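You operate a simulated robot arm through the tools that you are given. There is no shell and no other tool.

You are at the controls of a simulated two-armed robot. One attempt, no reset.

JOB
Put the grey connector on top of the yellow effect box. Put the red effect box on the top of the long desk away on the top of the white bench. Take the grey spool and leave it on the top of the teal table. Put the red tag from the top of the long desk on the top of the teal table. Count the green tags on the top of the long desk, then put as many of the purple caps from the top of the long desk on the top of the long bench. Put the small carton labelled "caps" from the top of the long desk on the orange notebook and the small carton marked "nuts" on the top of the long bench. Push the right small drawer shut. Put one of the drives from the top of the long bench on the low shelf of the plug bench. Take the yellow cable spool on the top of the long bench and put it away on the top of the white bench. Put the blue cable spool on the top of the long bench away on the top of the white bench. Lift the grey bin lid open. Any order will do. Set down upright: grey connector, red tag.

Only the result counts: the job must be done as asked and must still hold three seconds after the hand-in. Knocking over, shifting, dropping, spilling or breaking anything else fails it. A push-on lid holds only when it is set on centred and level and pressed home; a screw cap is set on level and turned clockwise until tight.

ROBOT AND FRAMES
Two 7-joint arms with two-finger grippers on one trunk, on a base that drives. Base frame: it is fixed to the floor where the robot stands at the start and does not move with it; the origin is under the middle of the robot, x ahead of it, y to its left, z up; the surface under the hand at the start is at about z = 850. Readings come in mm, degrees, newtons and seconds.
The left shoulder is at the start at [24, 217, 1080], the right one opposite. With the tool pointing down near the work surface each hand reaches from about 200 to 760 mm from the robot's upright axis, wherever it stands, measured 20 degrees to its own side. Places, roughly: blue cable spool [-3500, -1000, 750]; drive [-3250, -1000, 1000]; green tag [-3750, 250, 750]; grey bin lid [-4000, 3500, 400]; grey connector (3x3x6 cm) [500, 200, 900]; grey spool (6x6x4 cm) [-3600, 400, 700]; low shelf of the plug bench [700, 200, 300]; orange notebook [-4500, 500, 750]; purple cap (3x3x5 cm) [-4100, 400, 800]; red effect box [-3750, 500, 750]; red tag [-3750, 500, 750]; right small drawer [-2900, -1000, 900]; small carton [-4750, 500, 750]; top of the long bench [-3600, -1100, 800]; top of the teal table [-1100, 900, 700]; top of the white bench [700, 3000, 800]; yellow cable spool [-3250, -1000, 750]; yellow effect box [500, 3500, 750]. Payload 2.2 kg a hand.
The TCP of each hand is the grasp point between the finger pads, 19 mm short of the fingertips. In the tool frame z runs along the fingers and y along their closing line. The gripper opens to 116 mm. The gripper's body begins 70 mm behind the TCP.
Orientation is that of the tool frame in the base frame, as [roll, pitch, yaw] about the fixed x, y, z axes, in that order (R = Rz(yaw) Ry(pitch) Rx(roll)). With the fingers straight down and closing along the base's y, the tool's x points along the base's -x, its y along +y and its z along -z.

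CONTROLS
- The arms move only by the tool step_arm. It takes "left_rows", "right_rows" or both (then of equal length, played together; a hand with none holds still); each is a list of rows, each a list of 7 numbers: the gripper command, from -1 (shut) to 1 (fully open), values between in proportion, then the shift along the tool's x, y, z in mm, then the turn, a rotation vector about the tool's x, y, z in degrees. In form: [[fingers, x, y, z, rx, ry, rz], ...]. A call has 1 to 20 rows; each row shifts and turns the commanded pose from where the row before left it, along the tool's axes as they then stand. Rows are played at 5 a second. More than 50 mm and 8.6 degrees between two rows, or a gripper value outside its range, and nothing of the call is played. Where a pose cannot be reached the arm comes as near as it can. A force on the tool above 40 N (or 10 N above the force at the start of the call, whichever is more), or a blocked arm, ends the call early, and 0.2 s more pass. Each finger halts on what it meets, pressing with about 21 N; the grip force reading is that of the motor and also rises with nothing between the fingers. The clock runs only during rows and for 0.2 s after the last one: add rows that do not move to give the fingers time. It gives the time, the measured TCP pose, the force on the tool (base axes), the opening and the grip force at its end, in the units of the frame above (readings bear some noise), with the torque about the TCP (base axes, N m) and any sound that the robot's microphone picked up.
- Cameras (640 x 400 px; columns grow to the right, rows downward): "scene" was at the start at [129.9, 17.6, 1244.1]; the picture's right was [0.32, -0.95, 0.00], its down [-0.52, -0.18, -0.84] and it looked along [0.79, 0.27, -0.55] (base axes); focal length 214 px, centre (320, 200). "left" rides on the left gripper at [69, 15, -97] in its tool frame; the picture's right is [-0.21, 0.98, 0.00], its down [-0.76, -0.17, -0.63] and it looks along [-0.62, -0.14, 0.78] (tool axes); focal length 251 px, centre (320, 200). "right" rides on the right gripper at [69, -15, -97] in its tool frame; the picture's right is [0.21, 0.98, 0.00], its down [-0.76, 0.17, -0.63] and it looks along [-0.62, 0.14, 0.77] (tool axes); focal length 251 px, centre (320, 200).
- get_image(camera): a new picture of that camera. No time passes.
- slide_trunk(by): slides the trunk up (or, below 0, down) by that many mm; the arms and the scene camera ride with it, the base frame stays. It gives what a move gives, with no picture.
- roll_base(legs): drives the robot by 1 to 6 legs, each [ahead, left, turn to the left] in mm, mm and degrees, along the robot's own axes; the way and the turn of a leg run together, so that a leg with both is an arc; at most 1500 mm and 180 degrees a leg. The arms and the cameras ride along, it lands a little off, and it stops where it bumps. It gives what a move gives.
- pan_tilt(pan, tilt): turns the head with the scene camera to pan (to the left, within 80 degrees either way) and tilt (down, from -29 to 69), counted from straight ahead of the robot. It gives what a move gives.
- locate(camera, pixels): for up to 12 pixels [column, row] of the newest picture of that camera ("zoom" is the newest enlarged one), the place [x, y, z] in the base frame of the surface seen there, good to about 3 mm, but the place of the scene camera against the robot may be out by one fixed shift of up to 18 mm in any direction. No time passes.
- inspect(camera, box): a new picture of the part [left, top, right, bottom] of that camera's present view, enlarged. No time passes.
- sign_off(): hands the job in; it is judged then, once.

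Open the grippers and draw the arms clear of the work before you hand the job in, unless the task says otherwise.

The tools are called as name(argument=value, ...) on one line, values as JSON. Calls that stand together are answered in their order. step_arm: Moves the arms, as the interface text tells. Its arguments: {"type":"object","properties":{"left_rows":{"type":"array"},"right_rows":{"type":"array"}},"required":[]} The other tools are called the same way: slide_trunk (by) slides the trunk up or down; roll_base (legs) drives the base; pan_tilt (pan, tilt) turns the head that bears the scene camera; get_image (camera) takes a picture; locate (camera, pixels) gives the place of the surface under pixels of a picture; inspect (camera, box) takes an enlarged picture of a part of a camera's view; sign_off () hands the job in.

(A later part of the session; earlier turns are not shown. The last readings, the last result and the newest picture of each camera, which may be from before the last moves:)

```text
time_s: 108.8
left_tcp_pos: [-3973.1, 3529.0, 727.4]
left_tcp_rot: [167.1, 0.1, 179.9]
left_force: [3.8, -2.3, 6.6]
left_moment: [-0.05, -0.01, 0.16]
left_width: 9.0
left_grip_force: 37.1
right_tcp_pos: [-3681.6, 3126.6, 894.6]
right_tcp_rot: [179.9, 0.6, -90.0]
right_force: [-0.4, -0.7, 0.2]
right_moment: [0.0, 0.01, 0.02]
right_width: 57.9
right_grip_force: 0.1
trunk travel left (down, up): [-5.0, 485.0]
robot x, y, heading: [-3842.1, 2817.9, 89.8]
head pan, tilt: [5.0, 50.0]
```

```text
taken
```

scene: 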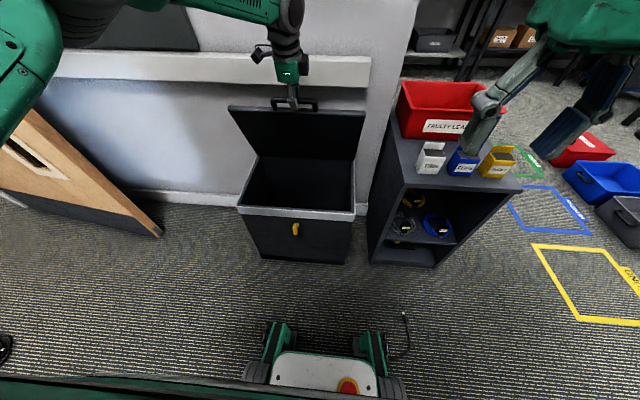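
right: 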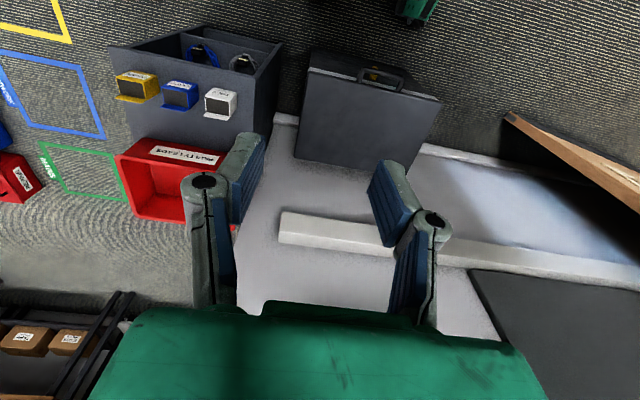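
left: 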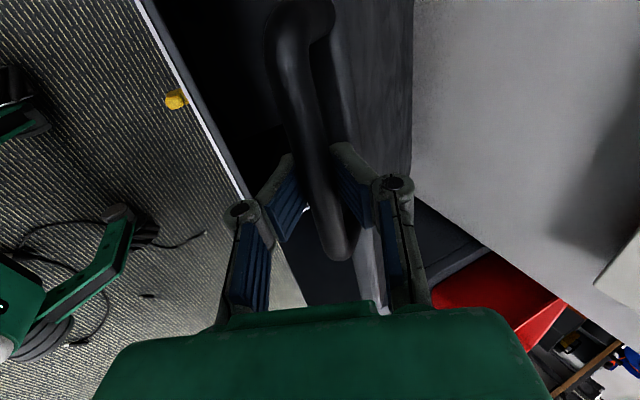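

The lid is at ~69°. I push it on toward vertical in small steps, watching for the stop.

step_arm(left_rows=[[-1, 0, 16.0, -1.5, 1.5, 0, 0], [-1, 0, 16.0, -1.5, 1.5, 0, 0], [-1, 0, 16.1, -1.0, 1.5, 0, 0], [-1, 0, 0, 0, 0, 0, 0]])

step_arm(left_rows=[[-1, 0, 8, -0.5, 0, 0, 0], [-1, 0, 8, -0.3, 0, 0, 0], [-1, 0, 0, 0, 0, 0, 0]])

get_image(camera="scene")

```text
time_s: 109.8
left_tcp_pos: [-3971.3, 3556.1, 734.4]
left_tcp_rot: [171.4, 0.0, 179.9]
left_force: [-0.7, 1.8, -13.1]
left_moment: [-0.15, 0.91, 0.09]
left_width: 6.3
left_grip_force: 34.6
left hand out of reach, approached as far as the arm can: row 3
right_tcp_pos: [-3682.9, 3128.4, 893.3]
right_tcp_rot: [-179.8, 0.3, -90.0]
right_force: [-0.8, -0.1, 0.3]
right_moment: [-0.02, 0.0, 0.02]
right_width: 58.2
right_grip_force: 0.0
trunk travel left (down, up): [-5.0, 485.0]
robot x, y, heading: [-3844.5, 2822.5, 90.0]
head pan, tilt: [5.0, 50.0]
```

```text
time_s: 110.7
left_tcp_pos: [-3971.8, 3557.3, 732.6]
left_tcp_rot: [171.2, 0.1, 179.9]
left_force: [-2.2, 4.2, -23.5]
left_moment: [-0.12, 0.91, 0.14]
left_width: 6.8
left_grip_force: 34.1
left hand out of reach, approached as far as the arm can: row 1, 2
right_tcp_pos: [-3682.4, 3129.1, 892.6]
right_tcp_rot: [-179.9, 0.0, -90.0]
right_force: [0.3, -0.2, 0.8]
right_moment: [0.0, 0.0, 0.01]
right_width: 58.1
right_grip_force: 0.1
trunk travel left (down, up): [-5.0, 485.0]
robot x, y, heading: [-3841.0, 2817.5, 90.1]
head pan, tilt: [5.0, 50.0]
```

```text
taken
```

scene: 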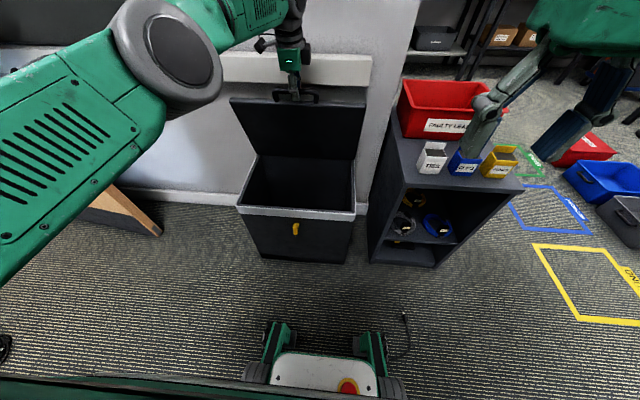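

The arm is near its reach limit with the lid at ~76°. Driving the base ahead 40 mm pushes the lid on toward vertical.

roll_base(legs=[[35, 0, 0]])

get_image(camera="left")

inspect(camera="scene", box=[200, 50, 400, 200])

```text
time_s: 111.5
left_tcp_pos: [-3971.5, 3591.2, 741.0]
left_tcp_rot: [170.5, 0.2, 180.0]
left_force: [-3.5, -0.9, 7.7]
left_moment: [-0.01, -0.11, -0.01]
left_width: 5.9
left_grip_force: 34.2
right_tcp_pos: [-3682.0, 3160.8, 895.0]
right_tcp_rot: [-179.9, 0.5, -90.0]
right_force: [0.0, 0.6, 0.0]
right_moment: [-0.03, 0.0, 0.0]
right_width: 58.1
right_grip_force: 0.1
trunk travel left (down, up): [-5.0, 485.0]
robot x, y, heading: [-3843.5, 2853.5, 90.0]
head pan, tilt: [5.0, 50.0]
```

```text
taken
```

left: 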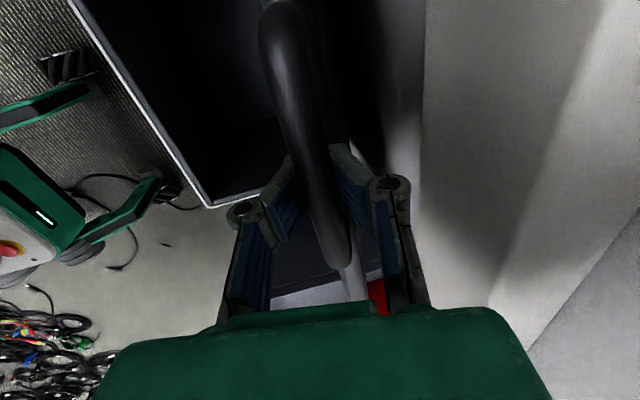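

```text
2.67 times, centred on (300, 125) of scene
```

zoom: 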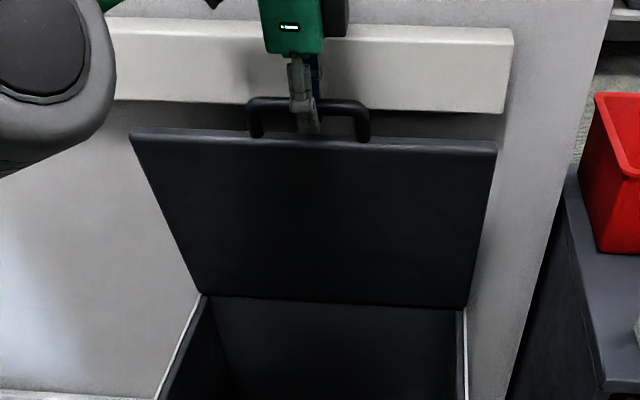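

The lid stands at ~82°. I open the fingers a little, keeping the bar caged, to see if the lid holds itself.

step_arm(left_rows=[[-0.7, 0, 0, 0, 0, 0, 0], [-0.5, 0, 0, 0, 0, 0, 0], [-0.4, 0, 0, 0, 0, 0, 0], [-0.4, 0, 0, 0, 0, 0, 0]])

get_image(camera="left")

inspect(camera="scene", box=[200, 50, 400, 200])

```text
time_s: 112.5
left_tcp_pos: [-3971.4, 3591.9, 743.0]
left_tcp_rot: [170.5, 0.2, -180.0]
left_force: [1.0, 0.1, -0.7]
left_moment: [-0.01, 0.0, 0.03]
left_width: 35.2
left_grip_force: 0.0
right_tcp_pos: [-3681.3, 3159.8, 894.4]
right_tcp_rot: [-179.9, 0.2, -89.9]
right_force: [1.2, 0.8, 0.1]
right_moment: [0.03, 0.01, 0.01]
right_width: 58.2
right_grip_force: 0.2
trunk travel left (down, up): [-5.0, 485.0]
robot x, y, heading: [-3846.8, 2856.6, 89.9]
head pan, tilt: [5.0, 50.0]
```

```text
taken
```

left: 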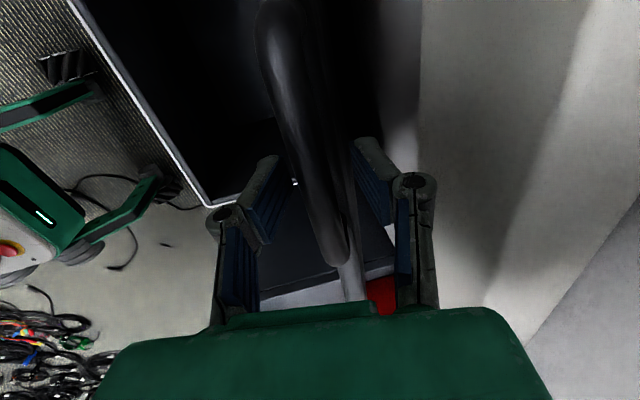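

```text
2.67 times, centred on (300, 125) of scene
```

zoom: 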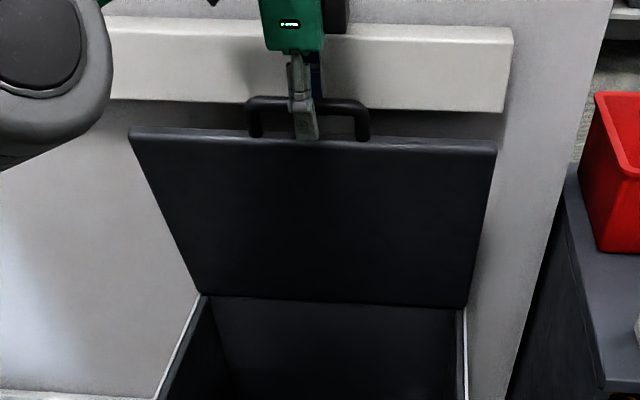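

The lid holds itself with the fingers loose. I draw the fingers straight up off the bar.

step_arm(left_rows=[[-0.4, 0, 3.3, -19.7, 0, 0, 0], [-0.4, 0, 3.3, -19.7, 0, 0, 0], [-0.4, 0, 3.3, -19.7, 0, 0, 0], [-0.4, 0, 3.3, -19.7, 0, 0, 0], [-0.4, 0, 0, 0, 0, 0, 0]])

get_image(camera="scene")

```text
time_s: 113.7
left_tcp_pos: [-3971.2, 3577.5, 809.8]
left_tcp_rot: [170.6, 0.2, 180.0]
left_force: [0.0, -1.1, 0.5]
left_moment: [0.0, 0.01, 0.0]
left_width: 34.6
left_grip_force: 0.1
left hand out of reach, approached as far as the arm can: row 2, 3, 4
right_tcp_pos: [-3682.2, 3159.9, 894.2]
right_tcp_rot: [-180.0, 0.2, -90.0]
right_force: [-0.8, 0.0, 0.9]
right_moment: [0.01, -0.01, 0.02]
right_width: 57.9
right_grip_force: 0.0
trunk travel left (down, up): [-5.0, 485.0]
robot x, y, heading: [-3839.9, 2851.1, 89.9]
head pan, tilt: [5.0, 50.0]
```

```text
taken
```

scene: 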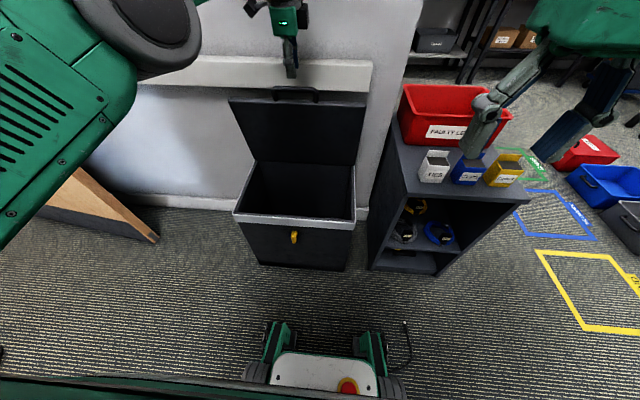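

The fingers are clear. I check the lid angle.

inspect(camera="scene", box=[200, 60, 400, 240])

locate(camera="scene", pixels=[[290, 101], [290, 92], [260, 105], [260, 130], [260, 155], [340, 130]])

```text
2.22 times, centred on (300, 150) of scene
```

zoom: 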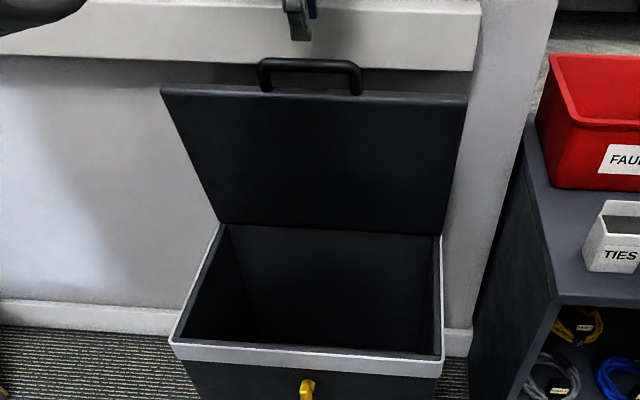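

```text
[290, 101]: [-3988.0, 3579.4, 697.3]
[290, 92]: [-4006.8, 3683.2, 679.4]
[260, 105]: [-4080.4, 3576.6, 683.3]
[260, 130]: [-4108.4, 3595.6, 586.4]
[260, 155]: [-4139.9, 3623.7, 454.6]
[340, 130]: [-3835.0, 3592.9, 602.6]
```

The lid stands at about 79° and is still. I draw the left arm back and restore its pose, then raise the trunk.

step_arm(left_rows=[[-0.4, 0, -40, -20, 0, 0, 0], [-0.4, 0, -40, -20, 0, 0, 0], [-0.4, 0, -40, -20, 0, 0, 0], [0, 0, -40, -20, 4.7, 0, 0], [0, 0, -40, -20, 4.7, 0, 0], [0, 0, -30, 0, 0, 0, -8.5], [0, 0, -30, 0, 0, 0, -8.5], [0, 0, 0, 0, 0, 0, -8.5], [0, 0, 0, 0, 0, 0, -8.5], [0, 0, 0, 0, 0, 0, -8.5], [0, 0, 0, 0, 0, 0, -8.5], [0, 0, 0, 0, 0, 0, -8.5], [0, 0, 0, 0, 0, 0, -8.5], [0, 0, 0, 0, 0, 0, -8.5], [0, 0, 0, 0, 0, 0, -8.5], [0, 0, 0, 0, 0, 0, -5], [0, 0, 0, 0, 0, 0, 0]])

slide_trunk(by=220)

get_image(camera="scene")

```text
time_s: 117.3
left_tcp_pos: [-3969.4, 3304.8, 879.0]
left_tcp_rot: [-179.7, 0.1, -89.8]
left_force: [-0.6, -0.4, 0.7]
left_moment: [-0.01, -0.03, 0.02]
left_width: 57.9
left_grip_force: 0.2
right_tcp_pos: [-3683.1, 3159.2, 894.6]
right_tcp_rot: [-179.9, 0.4, -90.0]
right_force: [-0.8, -0.7, 0.9]
right_moment: [0.01, -0.02, 0.03]
right_width: 57.9
right_grip_force: 0.1
trunk travel left (down, up): [-5.0, 485.0]
robot x, y, heading: [-3842.3, 2853.7, 89.7]
head pan, tilt: [5.0, 50.0]
```

```text
time_s: 119.6
left_tcp_pos: [-3967.8, 3304.3, 1099.2]
left_tcp_rot: [-179.8, 0.2, -90.0]
left_force: [-0.5, 0.5, -0.1]
left_moment: [0.0, 0.0, 0.0]
left_width: 58.2
left_grip_force: 0.0
right_tcp_pos: [-3682.8, 3160.3, 1113.8]
right_tcp_rot: [-179.9, 0.3, -90.0]
right_force: [0.3, 0.6, -0.4]
right_moment: [0.0, 0.0, -0.01]
right_width: 58.3
right_grip_force: 0.0
trunk travel left (down, up): [-225.0, 265.0]
robot x, y, heading: [-3842.2, 2854.7, 89.8]
head pan, tilt: [5.0, 50.0]
```

```text
taken
```

scene: 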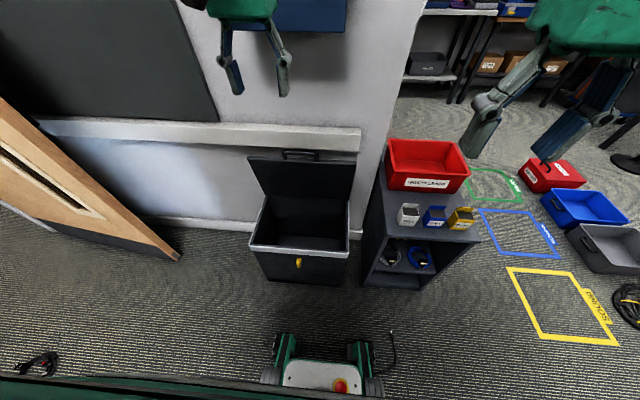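

The bin is open. I drive back east the way I came, then turn south to look for the way to the long desk.

roll_base(legs=[[90, 0, 0], [0, 0, -90], [1500, 0, 0], [500, 0, 0]])

roll_base(legs=[[0, 0, -90]])

pan_tilt(pan=0, tilt=25)

get_image(camera="scene")

```text
time_s: 134.2
left_tcp_pos: [-1376.2, 3120.6, 1098.8]
left_tcp_rot: [-179.8, 0.1, -178.8]
left_force: [-0.4, -0.1, -1.0]
left_moment: [0.0, -0.02, -0.01]
left_width: 57.6
left_grip_force: 0.0
right_tcp_pos: [-1515.0, 2831.9, 1114.0]
right_tcp_rot: [-179.9, 0.5, -178.9]
right_force: [-0.1, 0.6, 0.5]
right_moment: [-0.02, -0.02, 0.0]
right_width: 57.9
right_grip_force: 0.1
trunk travel left (down, up): [-225.0, 265.0]
robot x, y, heading: [-1826.6, 2984.4, 1.0]
head pan, tilt: [5.0, 50.0]
```

```text
time_s: 138.4
left_tcp_pos: [-1692.4, 2542.3, 1099.9]
left_tcp_rot: [-179.8, 0.2, 91.0]
left_force: [1.1, 0.2, -0.3]
left_moment: [0.01, 0.01, 0.02]
left_width: 57.9
left_grip_force: 0.1
right_tcp_pos: [-1979.7, 2681.3, 1113.2]
right_tcp_rot: [-179.9, 0.2, 91.1]
right_force: [0.0, 0.2, -0.2]
right_moment: [0.04, -0.02, -0.01]
right_width: 58.1
right_grip_force: 0.0
trunk travel left (down, up): [-225.0, 265.0]
robot x, y, heading: [-1822.8, 2990.7, -88.9]
head pan, tilt: [5.0, 50.0]
```

```text
time_s: 139.3
left_tcp_pos: [-1691.3, 2543.3, 1100.3]
left_tcp_rot: [-179.8, 0.3, 91.0]
left_force: [-0.1, 0.3, 0.6]
left_moment: [0.02, 0.02, 0.0]
left_width: 57.9
left_grip_force: 0.1
right_tcp_pos: [-1979.3, 2682.7, 1113.2]
right_tcp_rot: [-179.9, 0.0, 91.1]
right_force: [0.3, 0.4, -0.3]
right_moment: [-0.02, 0.02, 0.02]
right_width: 58.2
right_grip_force: 0.0
trunk travel left (down, up): [-225.0, 265.0]
robot x, y, heading: [-1819.5, 2986.2, -89.2]
head pan, tilt: [0.0, 25.0]
```

```text
taken
```

scene: 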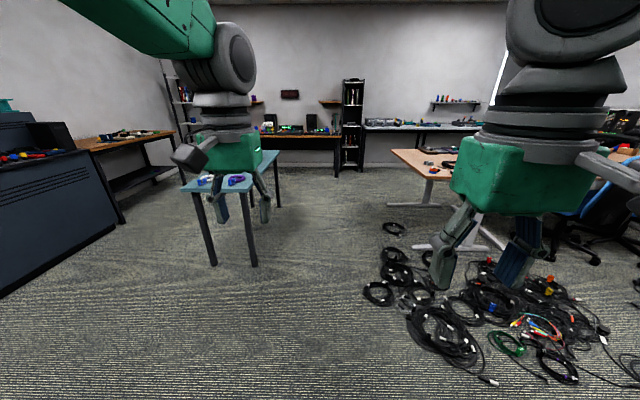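

I locate the desk's near end, the back bench, and cables to plan the path south.

locate(camera="scene", pixels=[[394, 152], [440, 178], [368, 290], [388, 255], [390, 230], [250, 262], [275, 155], [340, 170], [420, 127], [350, 230], [330, 200], [430, 245]])

inspect(camera="scene", box=[250, 70, 500, 220])

```text
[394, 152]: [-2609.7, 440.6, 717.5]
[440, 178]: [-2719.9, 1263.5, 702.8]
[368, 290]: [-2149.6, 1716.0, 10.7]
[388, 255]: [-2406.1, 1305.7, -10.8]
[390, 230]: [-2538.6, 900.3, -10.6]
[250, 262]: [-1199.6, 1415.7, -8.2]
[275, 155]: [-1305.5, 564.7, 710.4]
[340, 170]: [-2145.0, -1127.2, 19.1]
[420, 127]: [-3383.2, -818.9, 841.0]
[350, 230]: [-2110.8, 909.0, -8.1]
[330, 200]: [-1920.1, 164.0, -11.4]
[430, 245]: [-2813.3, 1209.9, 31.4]
```

```text
2.56 times, centred on (375, 145) of scene
```

zoom: 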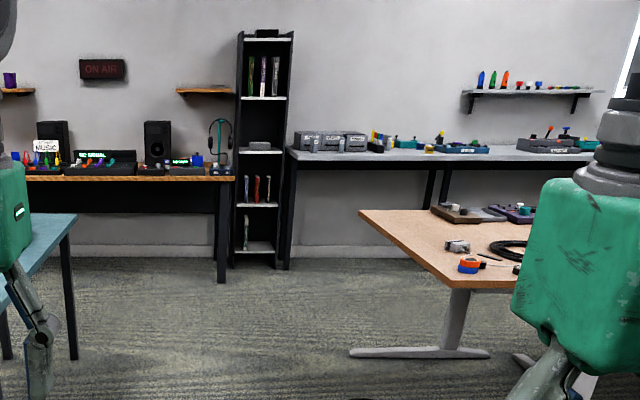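

The lane at x≈-1800 is clear. I drive south to y≈-250, then turn west into the aisle between long desk and long bench.

roll_base(legs=[[1500, 0, -0.8], [1500, 0, 0], [250, 0, 0], [0, 0, -90]])

get_image(camera="scene")

```text
time_s: 158.9
left_tcp_pos: [-2304.4, -362.5, 1100.3]
left_tcp_rot: [-179.7, 0.3, -1.3]
left_force: [-0.3, 0.1, -0.3]
left_moment: [-0.01, 0.0, 0.01]
left_width: 58.1
left_grip_force: 0.0
right_tcp_pos: [-2153.4, -78.9, 1112.8]
right_tcp_rot: [-179.8, 0.0, -1.3]
right_force: [0.6, 0.2, -0.7]
right_moment: [0.0, 0.0, 0.0]
right_width: 58.0
right_grip_force: 0.0
trunk travel left (down, up): [-225.0, 265.0]
robot x, y, heading: [-1854.4, -248.0, 178.5]
head pan, tilt: [0.0, 25.0]
```

```text
taken
```

scene: 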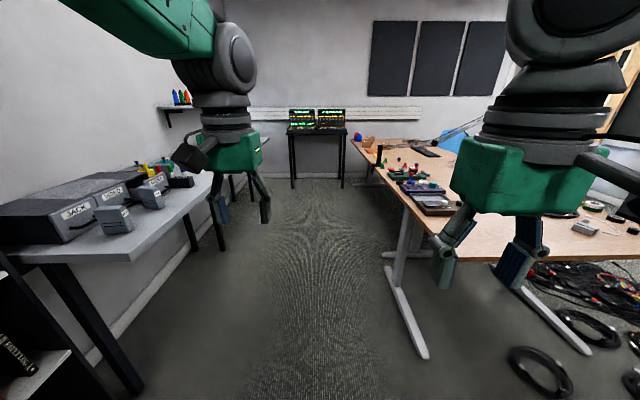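

The aisle is clear, with long bench left and long desk right. I check the edges before rolling in.

locate(camera="scene", pixels=[[405, 205], [360, 150], [440, 235], [205, 200], [120, 250], [430, 205], [415, 170], [385, 160], [160, 185], [300, 200]])

inspect(camera="scene", box=[340, 120, 480, 220])

inspect(camera="scene", box=[0, 130, 240, 270])

```text
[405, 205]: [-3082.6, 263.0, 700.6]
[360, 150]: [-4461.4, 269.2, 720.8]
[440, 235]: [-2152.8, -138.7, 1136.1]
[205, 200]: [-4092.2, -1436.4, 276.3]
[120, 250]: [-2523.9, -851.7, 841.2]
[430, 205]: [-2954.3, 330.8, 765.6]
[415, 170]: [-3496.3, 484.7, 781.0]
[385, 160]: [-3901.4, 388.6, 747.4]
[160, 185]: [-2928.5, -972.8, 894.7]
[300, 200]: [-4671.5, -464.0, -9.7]
```

```text
4.00 times, centred on (410, 170) of scene
```

zoom: 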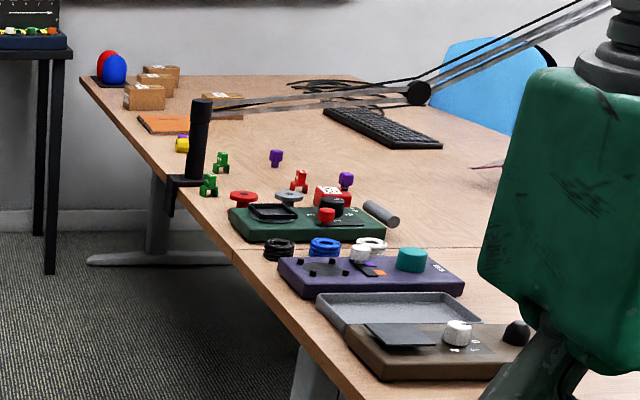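

```text
2.67 times, centred on (120, 200) of scene
```

zoom: 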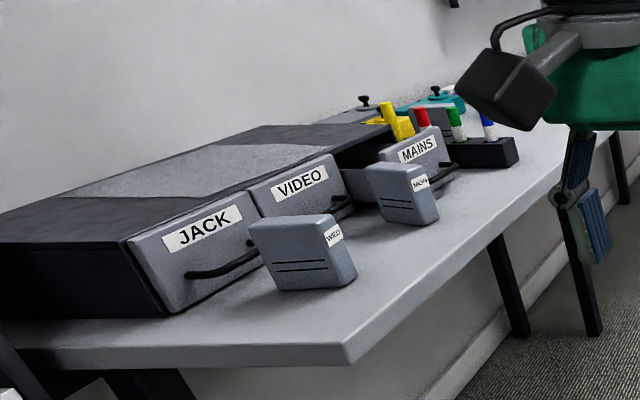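

Bench edge is y≈-850, desk edge y≈263. I roll forward to x≈-2900 and turn left to face the bench's drawers.

roll_base(legs=[[1000, 0, 1.5], [0, 0, 90]])

pan_tilt(pan=0, tilt=35)

get_image(camera="scene")

```text
time_s: 167.9
left_tcp_pos: [-2721.5, -682.0, 1100.2]
left_tcp_rot: [-179.9, 0.4, 89.9]
left_force: [-0.7, -0.2, 0.4]
left_moment: [-0.01, 0.01, -0.04]
left_width: 58.0
left_grip_force: 0.0
right_tcp_pos: [-3007.9, -536.0, 1111.2]
right_tcp_rot: [-179.9, -0.2, 89.9]
right_force: [0.2, -0.3, 0.4]
right_moment: [0.0, 0.0, 0.0]
right_width: 57.9
right_grip_force: 0.1
trunk travel left (down, up): [-225.0, 265.0]
robot x, y, heading: [-2844.4, -236.0, -90.4]
head pan, tilt: [0.0, 25.0]
```

```text
time_s: 168.6
left_tcp_pos: [-2723.6, -679.7, 1102.0]
left_tcp_rot: [-179.9, 0.5, 89.9]
left_force: [-0.3, 0.2, -0.2]
left_moment: [0.02, -0.03, 0.0]
left_width: 57.9
left_grip_force: 0.0
right_tcp_pos: [-3009.8, -534.2, 1110.5]
right_tcp_rot: [-179.9, -0.4, 89.8]
right_force: [0.4, -0.2, 0.3]
right_moment: [0.01, 0.0, 0.01]
right_width: 57.9
right_grip_force: 0.1
trunk travel left (down, up): [-225.0, 265.0]
robot x, y, heading: [-2846.2, -229.9, -90.3]
head pan, tilt: [0.0, 35.0]
```

```text
taken
```

scene: 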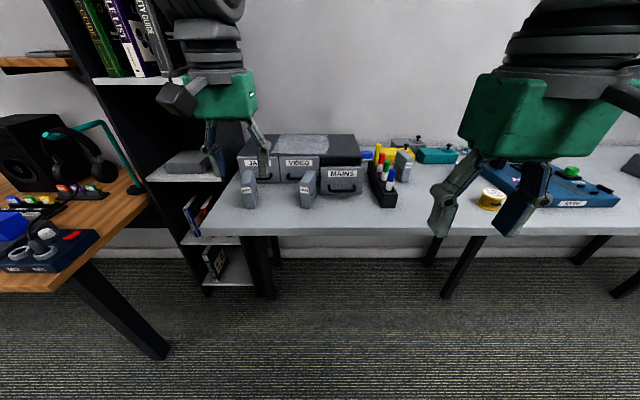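

The three drawers JACK, VIDEO, MAINS are seen; MAINS (rightmost) is pulled out. I zoom in.

inspect(camera="scene", box=[220, 120, 440, 240])

inspect(camera="scene", box=[420, 120, 640, 240])

locate(camera="scene", pixels=[[342, 172], [342, 187], [325, 180], [358, 180], [330, 155], [300, 175], [309, 188], [249, 188], [380, 185], [405, 170], [300, 225], [355, 160]])

```text
2.91 times, centred on (330, 180) of scene
```

zoom: 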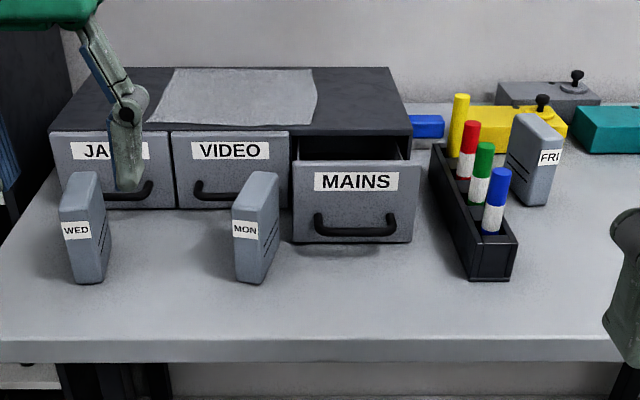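

```text
2.91 times, centred on (530, 180) of scene
```

zoom: 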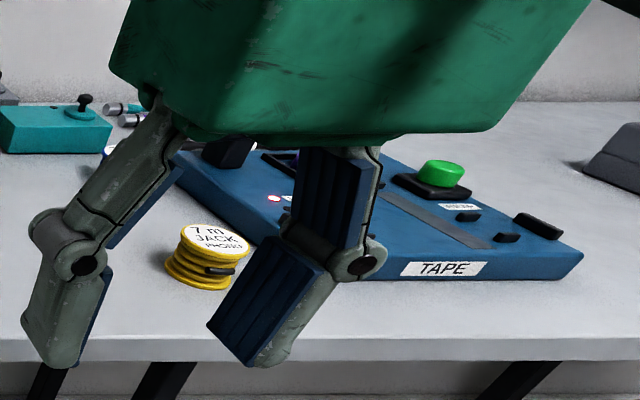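

```text
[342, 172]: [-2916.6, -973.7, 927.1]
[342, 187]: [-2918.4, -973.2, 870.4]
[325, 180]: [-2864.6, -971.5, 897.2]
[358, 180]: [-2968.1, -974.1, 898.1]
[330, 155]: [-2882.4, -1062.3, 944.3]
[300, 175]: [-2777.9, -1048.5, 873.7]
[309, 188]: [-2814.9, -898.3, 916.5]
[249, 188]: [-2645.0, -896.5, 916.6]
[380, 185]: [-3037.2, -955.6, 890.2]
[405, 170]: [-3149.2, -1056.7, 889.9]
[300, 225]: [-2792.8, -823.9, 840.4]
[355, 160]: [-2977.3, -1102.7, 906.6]
```

MAINS is out by ~75 mm (front at y≈-974 vs -1048 for VIDEO). The drives are the upright grey boxes MON/WED/FRI. I roll 150 mm closer and bring the right hand, shut, in front of the MAINS drawer.

roll_base(legs=[[150, 0, 0.3]])

step_arm(right_rows=[[-1, 0, 40, 0, 0, 0, 0], [-1, 0, 40, 0, 0, 0, 0], [-1, -40, 25, 0, 0, 0, 0], [-1, -40, 0, 0, 0, 0, 0], [-1, -40, 0, 0, 0, 0, 0], [-1, 0, 0, 30, 0, 0, 0], [-1, 0, 0, 0, 0, 0, 0]])

get_image(camera="right")

get_image(camera="scene")

```text
time_s: 170.0
left_tcp_pos: [-2718.6, -828.4, 1101.2]
left_tcp_rot: [-179.8, 0.4, 90.3]
left_force: [0.1, 0.6, 0.2]
left_moment: [-0.02, 0.02, -0.03]
left_width: 57.9
left_grip_force: 0.1
right_tcp_pos: [-3005.0, -686.0, 1112.4]
right_tcp_rot: [-179.9, -0.3, 90.4]
right_force: [0.7, -0.8, 0.2]
right_moment: [0.02, -0.01, 0.0]
right_width: 58.1
right_grip_force: 0.0
trunk travel left (down, up): [-225.0, 265.0]
robot x, y, heading: [-2844.1, -388.0, -89.5]
head pan, tilt: [0.0, 35.0]
```

```text
time_s: 171.6
left_tcp_pos: [-2716.0, -826.6, 1101.3]
left_tcp_rot: [-179.6, 0.6, 90.2]
left_force: [0.4, -0.7, 0.1]
left_moment: [-0.03, 0.04, -0.01]
left_width: 57.9
left_grip_force: 0.0
right_tcp_pos: [-2897.7, -802.3, 1080.8]
right_tcp_rot: [-179.8, -0.2, 90.3]
right_force: [0.6, 0.2, 0.2]
right_moment: [-0.01, -0.01, 0.0]
right_width: 0.1
right_grip_force: 21.5
trunk travel left (down, up): [-225.0, 265.0]
robot x, y, heading: [-2845.6, -384.4, -89.6]
head pan, tilt: [0.0, 35.0]
```

```text
taken
```

right: 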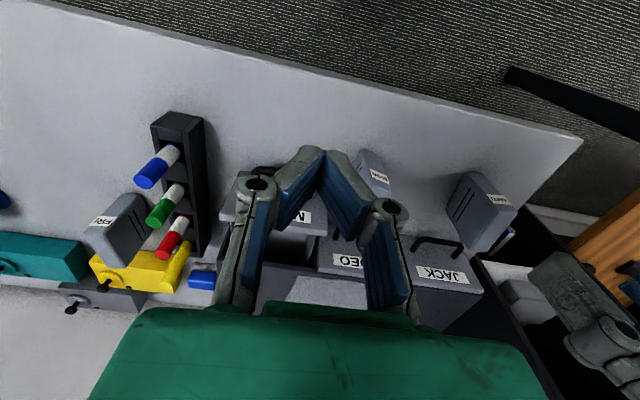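

```text
taken
```

scene: 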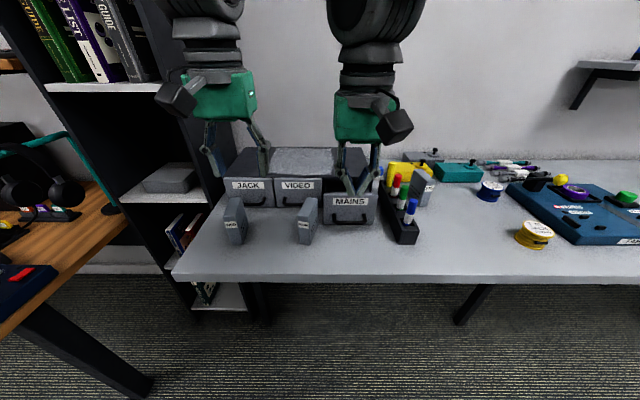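

The right hand is in front of MAINS. I lower it to z≈918 at y≈-890, above the drawer handle height.

step_arm(right_rows=[[-1, -40, 3, 0, 0, 0, 0], [-1, -40, 0, 0, 0, 0, 0], [-1, 0, 0, 45, 0, 0, 0], [-1, 0, 0, 45, 0, 0, 0], [-1, 0, 0, 45, 0, 0, 0], [-1, 0, 0, 27, 0, 0, 0], [-1, 0, 0, 0, 0, 0, 0]])

inspect(camera="scene", box=[220, 130, 440, 260])

get_image(camera="right")

```text
time_s: 173.2
left_tcp_pos: [-2717.4, -826.1, 1102.6]
left_tcp_rot: [-179.7, 0.4, 90.4]
left_force: [0.7, -0.3, 0.1]
left_moment: [-0.01, -0.02, 0.0]
left_width: 58.1
left_grip_force: 0.2
right_tcp_pos: [-2895.9, -881.5, 918.6]
right_tcp_rot: [-179.8, -0.2, 90.3]
right_force: [-0.3, 0.8, 0.9]
right_moment: [0.04, 0.0, 0.01]
right_width: 0.0
right_grip_force: 21.6
trunk travel left (down, up): [-225.0, 265.0]
robot x, y, heading: [-2848.1, -387.6, -89.9]
head pan, tilt: [0.0, 35.0]
```

```text
2.91 times, centred on (330, 195) of scene
```

zoom: 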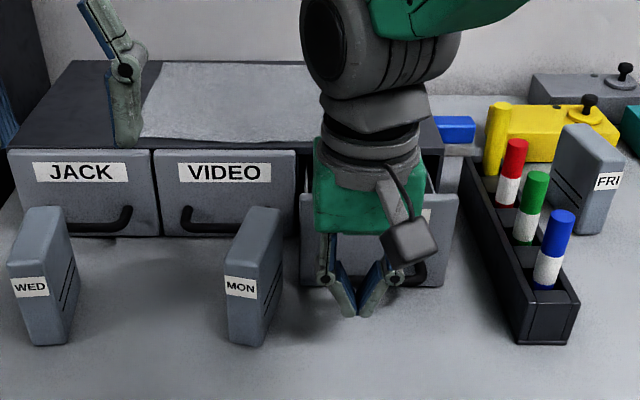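

```text
taken
```

right: 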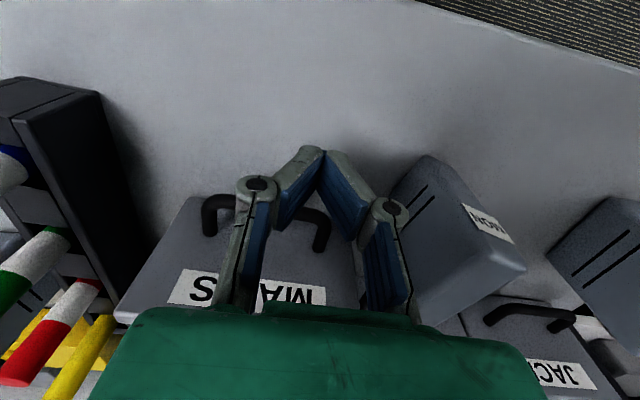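

I locate the drawer front and handle with the right camera for a centred push.

locate(camera="right", pixels=[[210, 220], [322, 230], [195, 287], [310, 293], [140, 300], [190, 205], [345, 280], [420, 230], [515, 315]])

```text
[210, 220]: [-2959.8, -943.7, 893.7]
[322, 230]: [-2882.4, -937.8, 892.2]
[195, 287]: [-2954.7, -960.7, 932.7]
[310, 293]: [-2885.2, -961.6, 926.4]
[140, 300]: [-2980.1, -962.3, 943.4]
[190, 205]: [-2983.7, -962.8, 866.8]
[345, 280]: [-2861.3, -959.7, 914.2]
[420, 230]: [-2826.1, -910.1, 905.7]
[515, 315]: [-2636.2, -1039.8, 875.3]
```

The drawer front is at y≈-962 (JACK's at -1040), centred at x≈-2921. I centre, raise a little above the handle, and push ~140 mm.

step_arm(right_rows=[[-1, 0, -23, -10, 0, 0, 0], [-1, -30, 0, 0, 0, 0, 0], [-1, -30, 0, 0, 0, 0, 0], [-1, -20, 0, 0, 0, 0, 0], [-1, -20, 0, 0, 0, 0, 0], [-1, -15, 0, 0, 0, 0, 0], [-1, -15, 0, 0, 0, 0, 0], [-1, -8, 0, 0, 0, 0, 0], [-1, 0, 0, 0, 0, 0, 0]])

inspect(camera="scene", box=[220, 130, 440, 260])

```text
time_s: 175.2
left_tcp_pos: [-2718.0, -826.6, 1103.1]
left_tcp_rot: [-179.7, 0.5, 90.2]
left_force: [0.2, -0.4, 0.0]
left_moment: [0.02, 0.02, 0.01]
left_width: 57.9
left_grip_force: 0.1
right_tcp_pos: [-2919.1, -1021.0, 931.0]
right_tcp_rot: [-179.9, -0.3, 90.3]
right_force: [-0.6, -0.2, 0.0]
right_moment: [0.0, -0.01, 0.03]
right_width: 0.0
right_grip_force: 21.6
trunk travel left (down, up): [-225.0, 265.0]
robot x, y, heading: [-2848.0, -385.9, -89.8]
head pan, tilt: [0.0, 35.0]
```

```text
2.91 times, centred on (330, 195) of scene
```

zoom: 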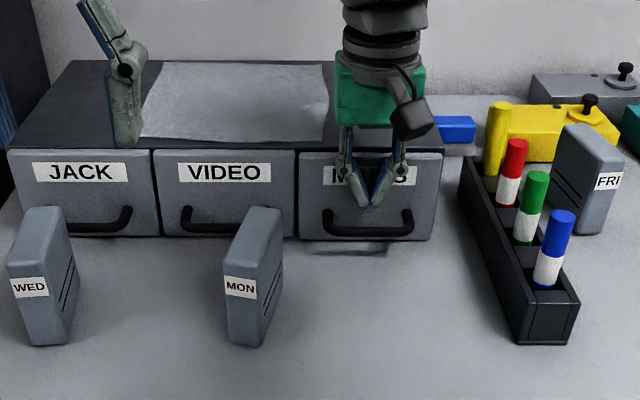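

Nearly flush. I push on in 3 mm steps until resistance.

step_arm(right_rows=[[-1, -3, 0, 0, 0, 0, 0], [-1, -3, 0, 0, 0, 0, 0], [-1, -3, 0, 0, 0, 0, 0], [-1, -3, 0, 0, 0, 0, 0], [-1, 0, 0, 0, 0, 0, 0]])

inspect(camera="scene", box=[220, 130, 440, 260])

```text
time_s: 176.6
left_tcp_pos: [-2718.0, -822.5, 1104.1]
left_tcp_rot: [-179.8, 0.6, 90.3]
left_force: [-0.1, 0.3, 0.7]
left_moment: [-0.05, -0.02, 0.02]
left_width: 58.0
left_grip_force: 0.0
right_tcp_pos: [-2918.6, -1026.0, 929.4]
right_tcp_rot: [-179.8, -0.7, 90.3]
right_force: [-3.1, 15.4, 5.6]
right_moment: [-0.44, 0.19, -0.24]
right_width: 0.0
right_grip_force: 28.8
trunk travel left (down, up): [-225.0, 265.0]
robot x, y, heading: [-2846.1, -385.2, -89.7]
head pan, tilt: [0.0, 35.0]
stopped in row 5 (right hand): the force on the tool passed its limit at 41 N (the readings are from after the stop); the commanded pose is now the measured one
```

```text
2.91 times, centred on (330, 195) of scene
```

zoom: 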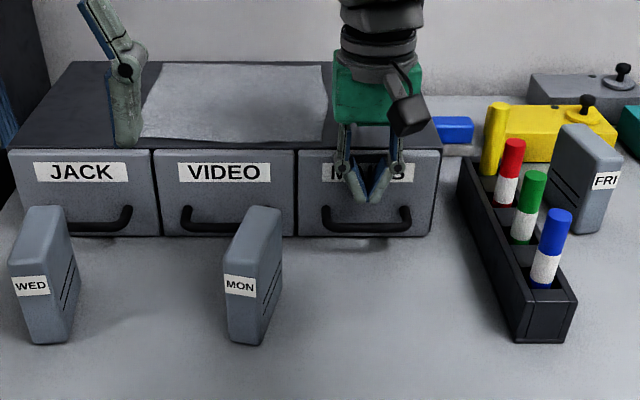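

The drawer is shut flush (41 N stop). I retract the right hand back and up, and survey the whole bench top.

step_arm(right_rows=[[-1, 30, 0, 0, 0, 0, 0], [-1, 40, 0, -10, 0, 0, 0], [-1, 10, 0, -45, 0, 0, 0], [-1, 20, 0, -45, 0, 0, 0], [-0.5, 30, -20, -35, 0, 0, 0], [0, 40, -20, -20, 0, 0, 0], [0, 40, -20, 0, 0, 0, 0], [0, 40, -20, 0, 0, 0, 0], [0, 40, 0, 0, 0, 0, 0]], left_rows=[[0, 40, 0, 0, 0, 0, 0], [0, 40, 0, 0, 0, 0, 0], [0, 40, 0, 0, 0, 0, 0], [0, 0, 0, 0, 0, 0, 0], [0, 0, 0, 0, 0, 0, 0], [0, 0, 0, 0, 0, 0, 0], [0, 0, 0, 0, 0, 0, 0], [0, 0, 0, 0, 0, 0, 0], [0, 0, 0, 0, 0, 0, 0]])

roll_base(legs=[[-200, 0, 0]])

pan_tilt(pan=-30, tilt=35)

get_image(camera="scene")

```text
refused: row 5 steps farther than a row can; nothing moved
```

```text
time_s: 178.2
left_tcp_pos: [-2718.0, -623.9, 1103.3]
left_tcp_rot: [-179.8, 0.7, 90.4]
left_force: [0.1, 0.8, 0.6]
left_moment: [-0.03, 0.0, 0.01]
left_width: 57.9
left_grip_force: 0.1
right_tcp_pos: [-2916.9, -830.6, 928.9]
right_tcp_rot: [-179.9, -0.6, 90.4]
right_force: [0.9, -0.4, 0.6]
right_moment: [-0.04, -0.02, -0.01]
right_width: 0.0
right_grip_force: 28.7
trunk travel left (down, up): [-225.0, 265.0]
robot x, y, heading: [-2847.2, -186.5, -89.8]
head pan, tilt: [0.0, 35.0]
```

```text
time_s: 179.1
left_tcp_pos: [-2718.4, -622.5, 1103.2]
left_tcp_rot: [-179.7, 0.9, 90.4]
left_force: [0.5, -1.0, -0.1]
left_moment: [0.01, -0.01, 0.03]
left_width: 57.8
left_grip_force: 0.1
right_tcp_pos: [-2917.7, -828.2, 931.0]
right_tcp_rot: [-179.8, -0.5, 90.6]
right_force: [-0.3, -0.2, 0.0]
right_moment: [0.02, 0.0, 0.01]
right_width: 0.0
right_grip_force: 28.6
trunk travel left (down, up): [-225.0, 265.0]
robot x, y, heading: [-2848.3, -182.5, -89.8]
head pan, tilt: [-30.0, 35.0]
```

```text
taken
```

scene: 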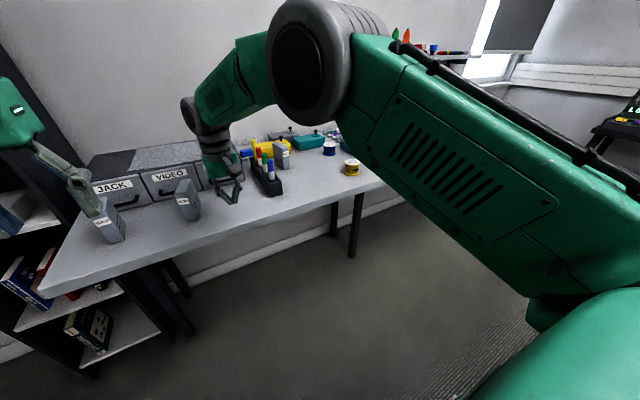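

The arm rows were refused but the roll backed the hand out cleanly. I now raise and retract the right hand.

step_arm(right_rows=[[-1, 0, 0, -45, 0, 0, 0], [-1, 0, 0, -45, 0, 0, 0], [-1, 0, 0, -45, 0, 0, 0], [-1, 0, 0, -45, 0, 0, 0], [-0.5, 40, -25, 0, 0, 0, 0], [0, 40, -25, 0, 0, 0, 0], [0, 40, -20, 0, 0, 0, 0], [0, 40, -20, 0, 0, 0, 0], [0, 40, -20, 0, 0, 0, 0], [0, 40, 0, 0, 0, 0, 0], [0, 40, 0, 0, 0, 0, 0]], left_rows=[[0, 40, 0, 0, 0, 0, 0], [0, 40, 0, 0, 0, 0, 0], [0, 40, 20, 0, 0, 0, 0], [0, 0, 30, 0, 0, 0, 0], [0, 0, 0, 0, 0, 0, 0], [0, 0, 0, 0, 0, 0, 0], [0, 0, 0, 0, 0, 0, 0], [0, 0, 0, 0, 0, 0, 0], [0, 0, 0, 0, 0, 0, 0], [0, 0, 0, 0, 0, 0, 0], [0, 0, 0, 0, 0, 0, 0]])

pan_tilt(pan=-15, tilt=35)

get_image(camera="scene")

```text
time_s: 181.5
left_tcp_pos: [-2674.5, -500.5, 1104.5]
left_tcp_rot: [180.0, 0.7, 90.4]
left_force: [-0.3, 0.4, -0.8]
left_moment: [-0.01, -0.03, -0.02]
left_width: 58.1
left_grip_force: 0.0
right_tcp_pos: [-3035.8, -549.6, 1112.0]
right_tcp_rot: [179.9, -0.3, 90.4]
right_force: [-0.5, -0.6, 0.6]
right_moment: [-0.01, -0.02, 0.03]
right_width: 58.1
right_grip_force: 0.1
trunk travel left (down, up): [-225.0, 265.0]
robot x, y, heading: [-2847.2, -187.1, -89.5]
head pan, tilt: [-30.0, 35.0]
```

```text
time_s: 182.3
left_tcp_pos: [-2671.6, -499.8, 1104.4]
left_tcp_rot: [-179.8, 0.8, 90.4]
left_force: [-0.3, 0.5, -0.1]
left_moment: [0.03, -0.02, -0.03]
left_width: 57.9
left_grip_force: 0.1
right_tcp_pos: [-3032.8, -550.6, 1113.1]
right_tcp_rot: [-179.9, -0.3, 90.4]
right_force: [0.2, -0.3, -0.1]
right_moment: [0.03, 0.01, 0.0]
right_width: 57.7
right_grip_force: 0.0
trunk travel left (down, up): [-225.0, 265.0]
robot x, y, heading: [-2847.7, -188.5, -89.7]
head pan, tilt: [-15.0, 35.0]
```

```text
taken
```

scene: 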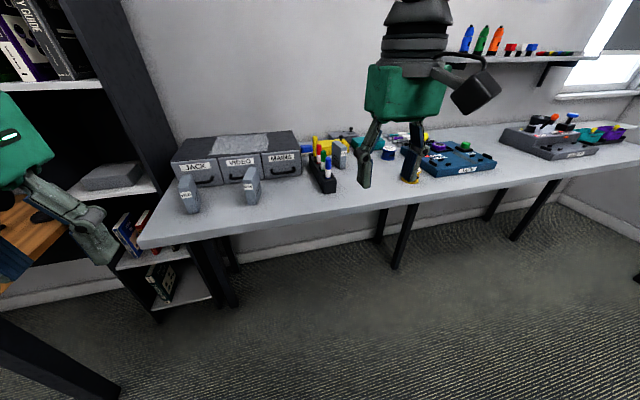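

All drawers are flush. I turn around to face the long desk and slide along to x≈-3750.

roll_base(legs=[[0, 0, 90], [900, 60, 0], [0, 0, -90]])

roll_base(legs=[[0, 0, 180]])

pan_tilt(pan=0, tilt=40)

get_image(camera="scene")

```text
time_s: 194.7
left_tcp_pos: [-1763.6, -434.1, 1103.8]
left_tcp_rot: [-179.7, 0.7, 90.9]
left_force: [0.0, 0.6, -0.2]
left_moment: [-0.02, 0.01, 0.01]
left_width: 58.0
left_grip_force: 0.1
right_tcp_pos: [-2126.9, -485.4, 1113.1]
right_tcp_rot: [-179.8, -0.4, 91.0]
right_force: [-0.3, 0.5, 0.9]
right_moment: [-0.03, 0.0, 0.03]
right_width: 58.1
right_grip_force: 0.0
trunk travel left (down, up): [-225.0, 265.0]
robot x, y, heading: [-1948.3, -118.9, -89.2]
head pan, tilt: [-15.0, 35.0]
```

```text
time_s: 202.5
left_tcp_pos: [-2138.7, 183.9, 1103.2]
left_tcp_rot: [-179.7, 1.0, -86.8]
left_force: [-0.7, 0.3, -1.0]
left_moment: [0.03, 0.0, 0.01]
left_width: 57.7
left_grip_force: 0.0
right_tcp_pos: [-1782.4, 250.9, 1113.6]
right_tcp_rot: [-179.9, -0.4, -86.7]
right_force: [-0.3, -0.1, 0.0]
right_moment: [0.0, 0.0, 0.01]
right_width: 58.2
right_grip_force: 0.1
trunk travel left (down, up): [-225.0, 265.0]
robot x, y, heading: [-1944.8, -120.8, 93.0]
head pan, tilt: [-15.0, 35.0]
```

```text
time_s: 203.3
left_tcp_pos: [-2139.2, 181.9, 1104.4]
left_tcp_rot: [-179.7, 1.1, -86.9]
left_force: [0.1, -0.3, 0.8]
left_moment: [-0.03, -0.02, 0.01]
left_width: 58.1
left_grip_force: 0.1
right_tcp_pos: [-1781.7, 249.8, 1114.2]
right_tcp_rot: [-179.8, -0.2, -86.7]
right_force: [-0.1, 0.8, 0.5]
right_moment: [-0.01, 0.0, -0.01]
right_width: 58.1
right_grip_force: 0.0
trunk travel left (down, up): [-225.0, 265.0]
robot x, y, heading: [-1946.7, -122.0, 93.2]
head pan, tilt: [0.0, 40.0]
```

```text
taken
```

scene: 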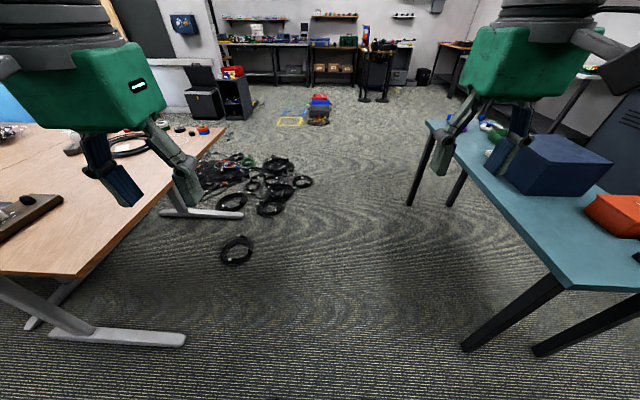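

I turned the wrong way, so I'm at x≈-1947 facing +y. I strafe left (west) 1800 mm along the desk.

roll_base(legs=[[0, 0, -3.2], [-60, 1400, 0], [0, 400, 0]])

get_image(camera="scene")

```text
time_s: 212.8
left_tcp_pos: [-3932.3, 131.8, 1103.5]
left_tcp_rot: [-179.4, 1.0, -89.8]
left_force: [0.3, 0.0, 0.8]
left_moment: [-0.02, -0.04, -0.01]
left_width: 58.1
left_grip_force: 0.0
right_tcp_pos: [-3571.6, 181.0, 1115.1]
right_tcp_rot: [-179.5, -0.2, -89.9]
right_force: [-0.4, -0.4, 0.3]
right_moment: [0.0, -0.04, 0.01]
right_width: 58.0
right_grip_force: 0.1
trunk travel left (down, up): [-225.0, 265.0]
robot x, y, heading: [-3751.6, -181.9, 89.9]
head pan, tilt: [0.0, 40.0]
```

```text
taken
```

scene: 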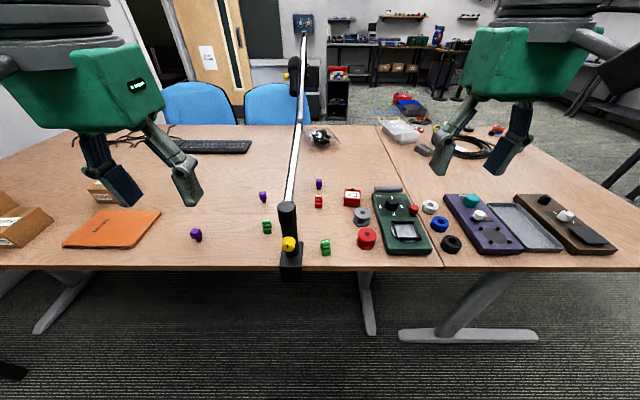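

The desk is in view: notebook (115,228), cartons at left, purple caps, green tags, red tag, red effect box, spools. I zoom on the parts.

inspect(camera="scene", box=[170, 170, 310, 280])

inspect(camera="scene", box=[300, 170, 480, 280])

inspect(camera="scene", box=[0, 140, 200, 280])

inspect(camera="scene", box=[370, 110, 640, 260])

```text
3.64 times, centred on (240, 225) of scene
```

zoom: 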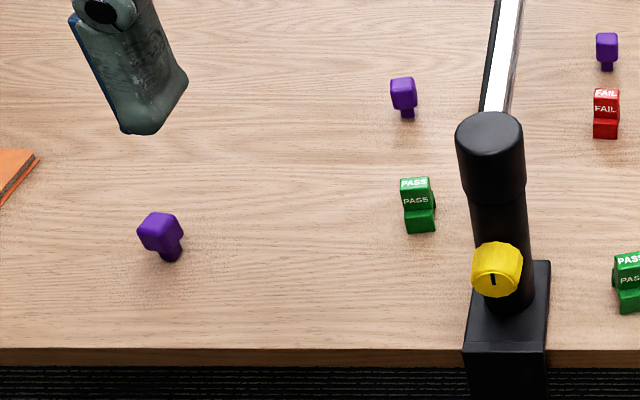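

```text
3.56 times, centred on (390, 225) of scene
```

zoom: 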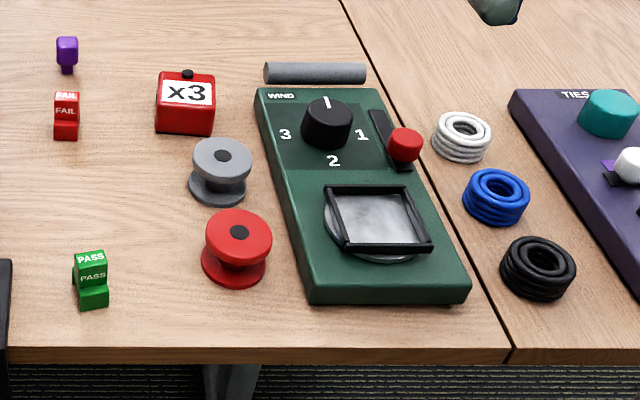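

```text
2.86 times, centred on (100, 210) of scene
```

zoom: 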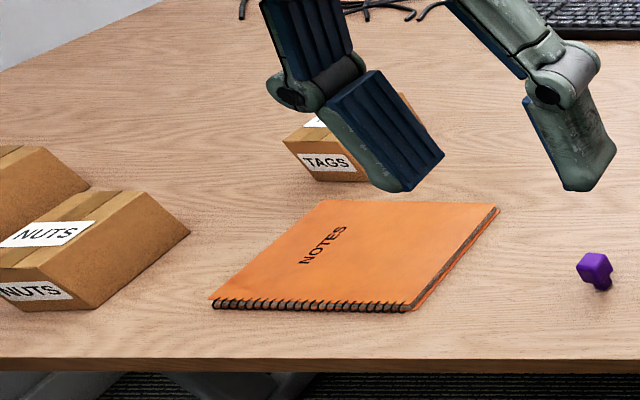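

```text
2.37 times, centred on (505, 185) of scene
```

zoom: 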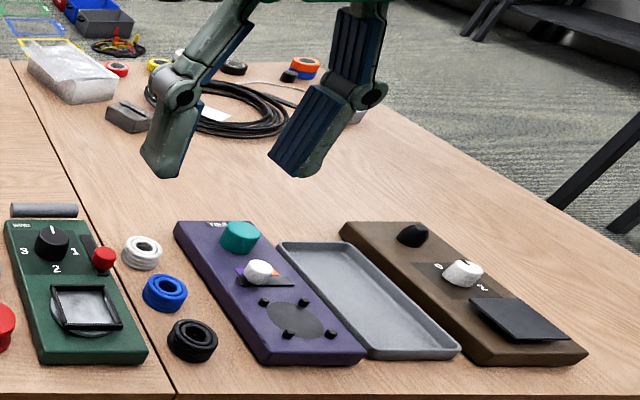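

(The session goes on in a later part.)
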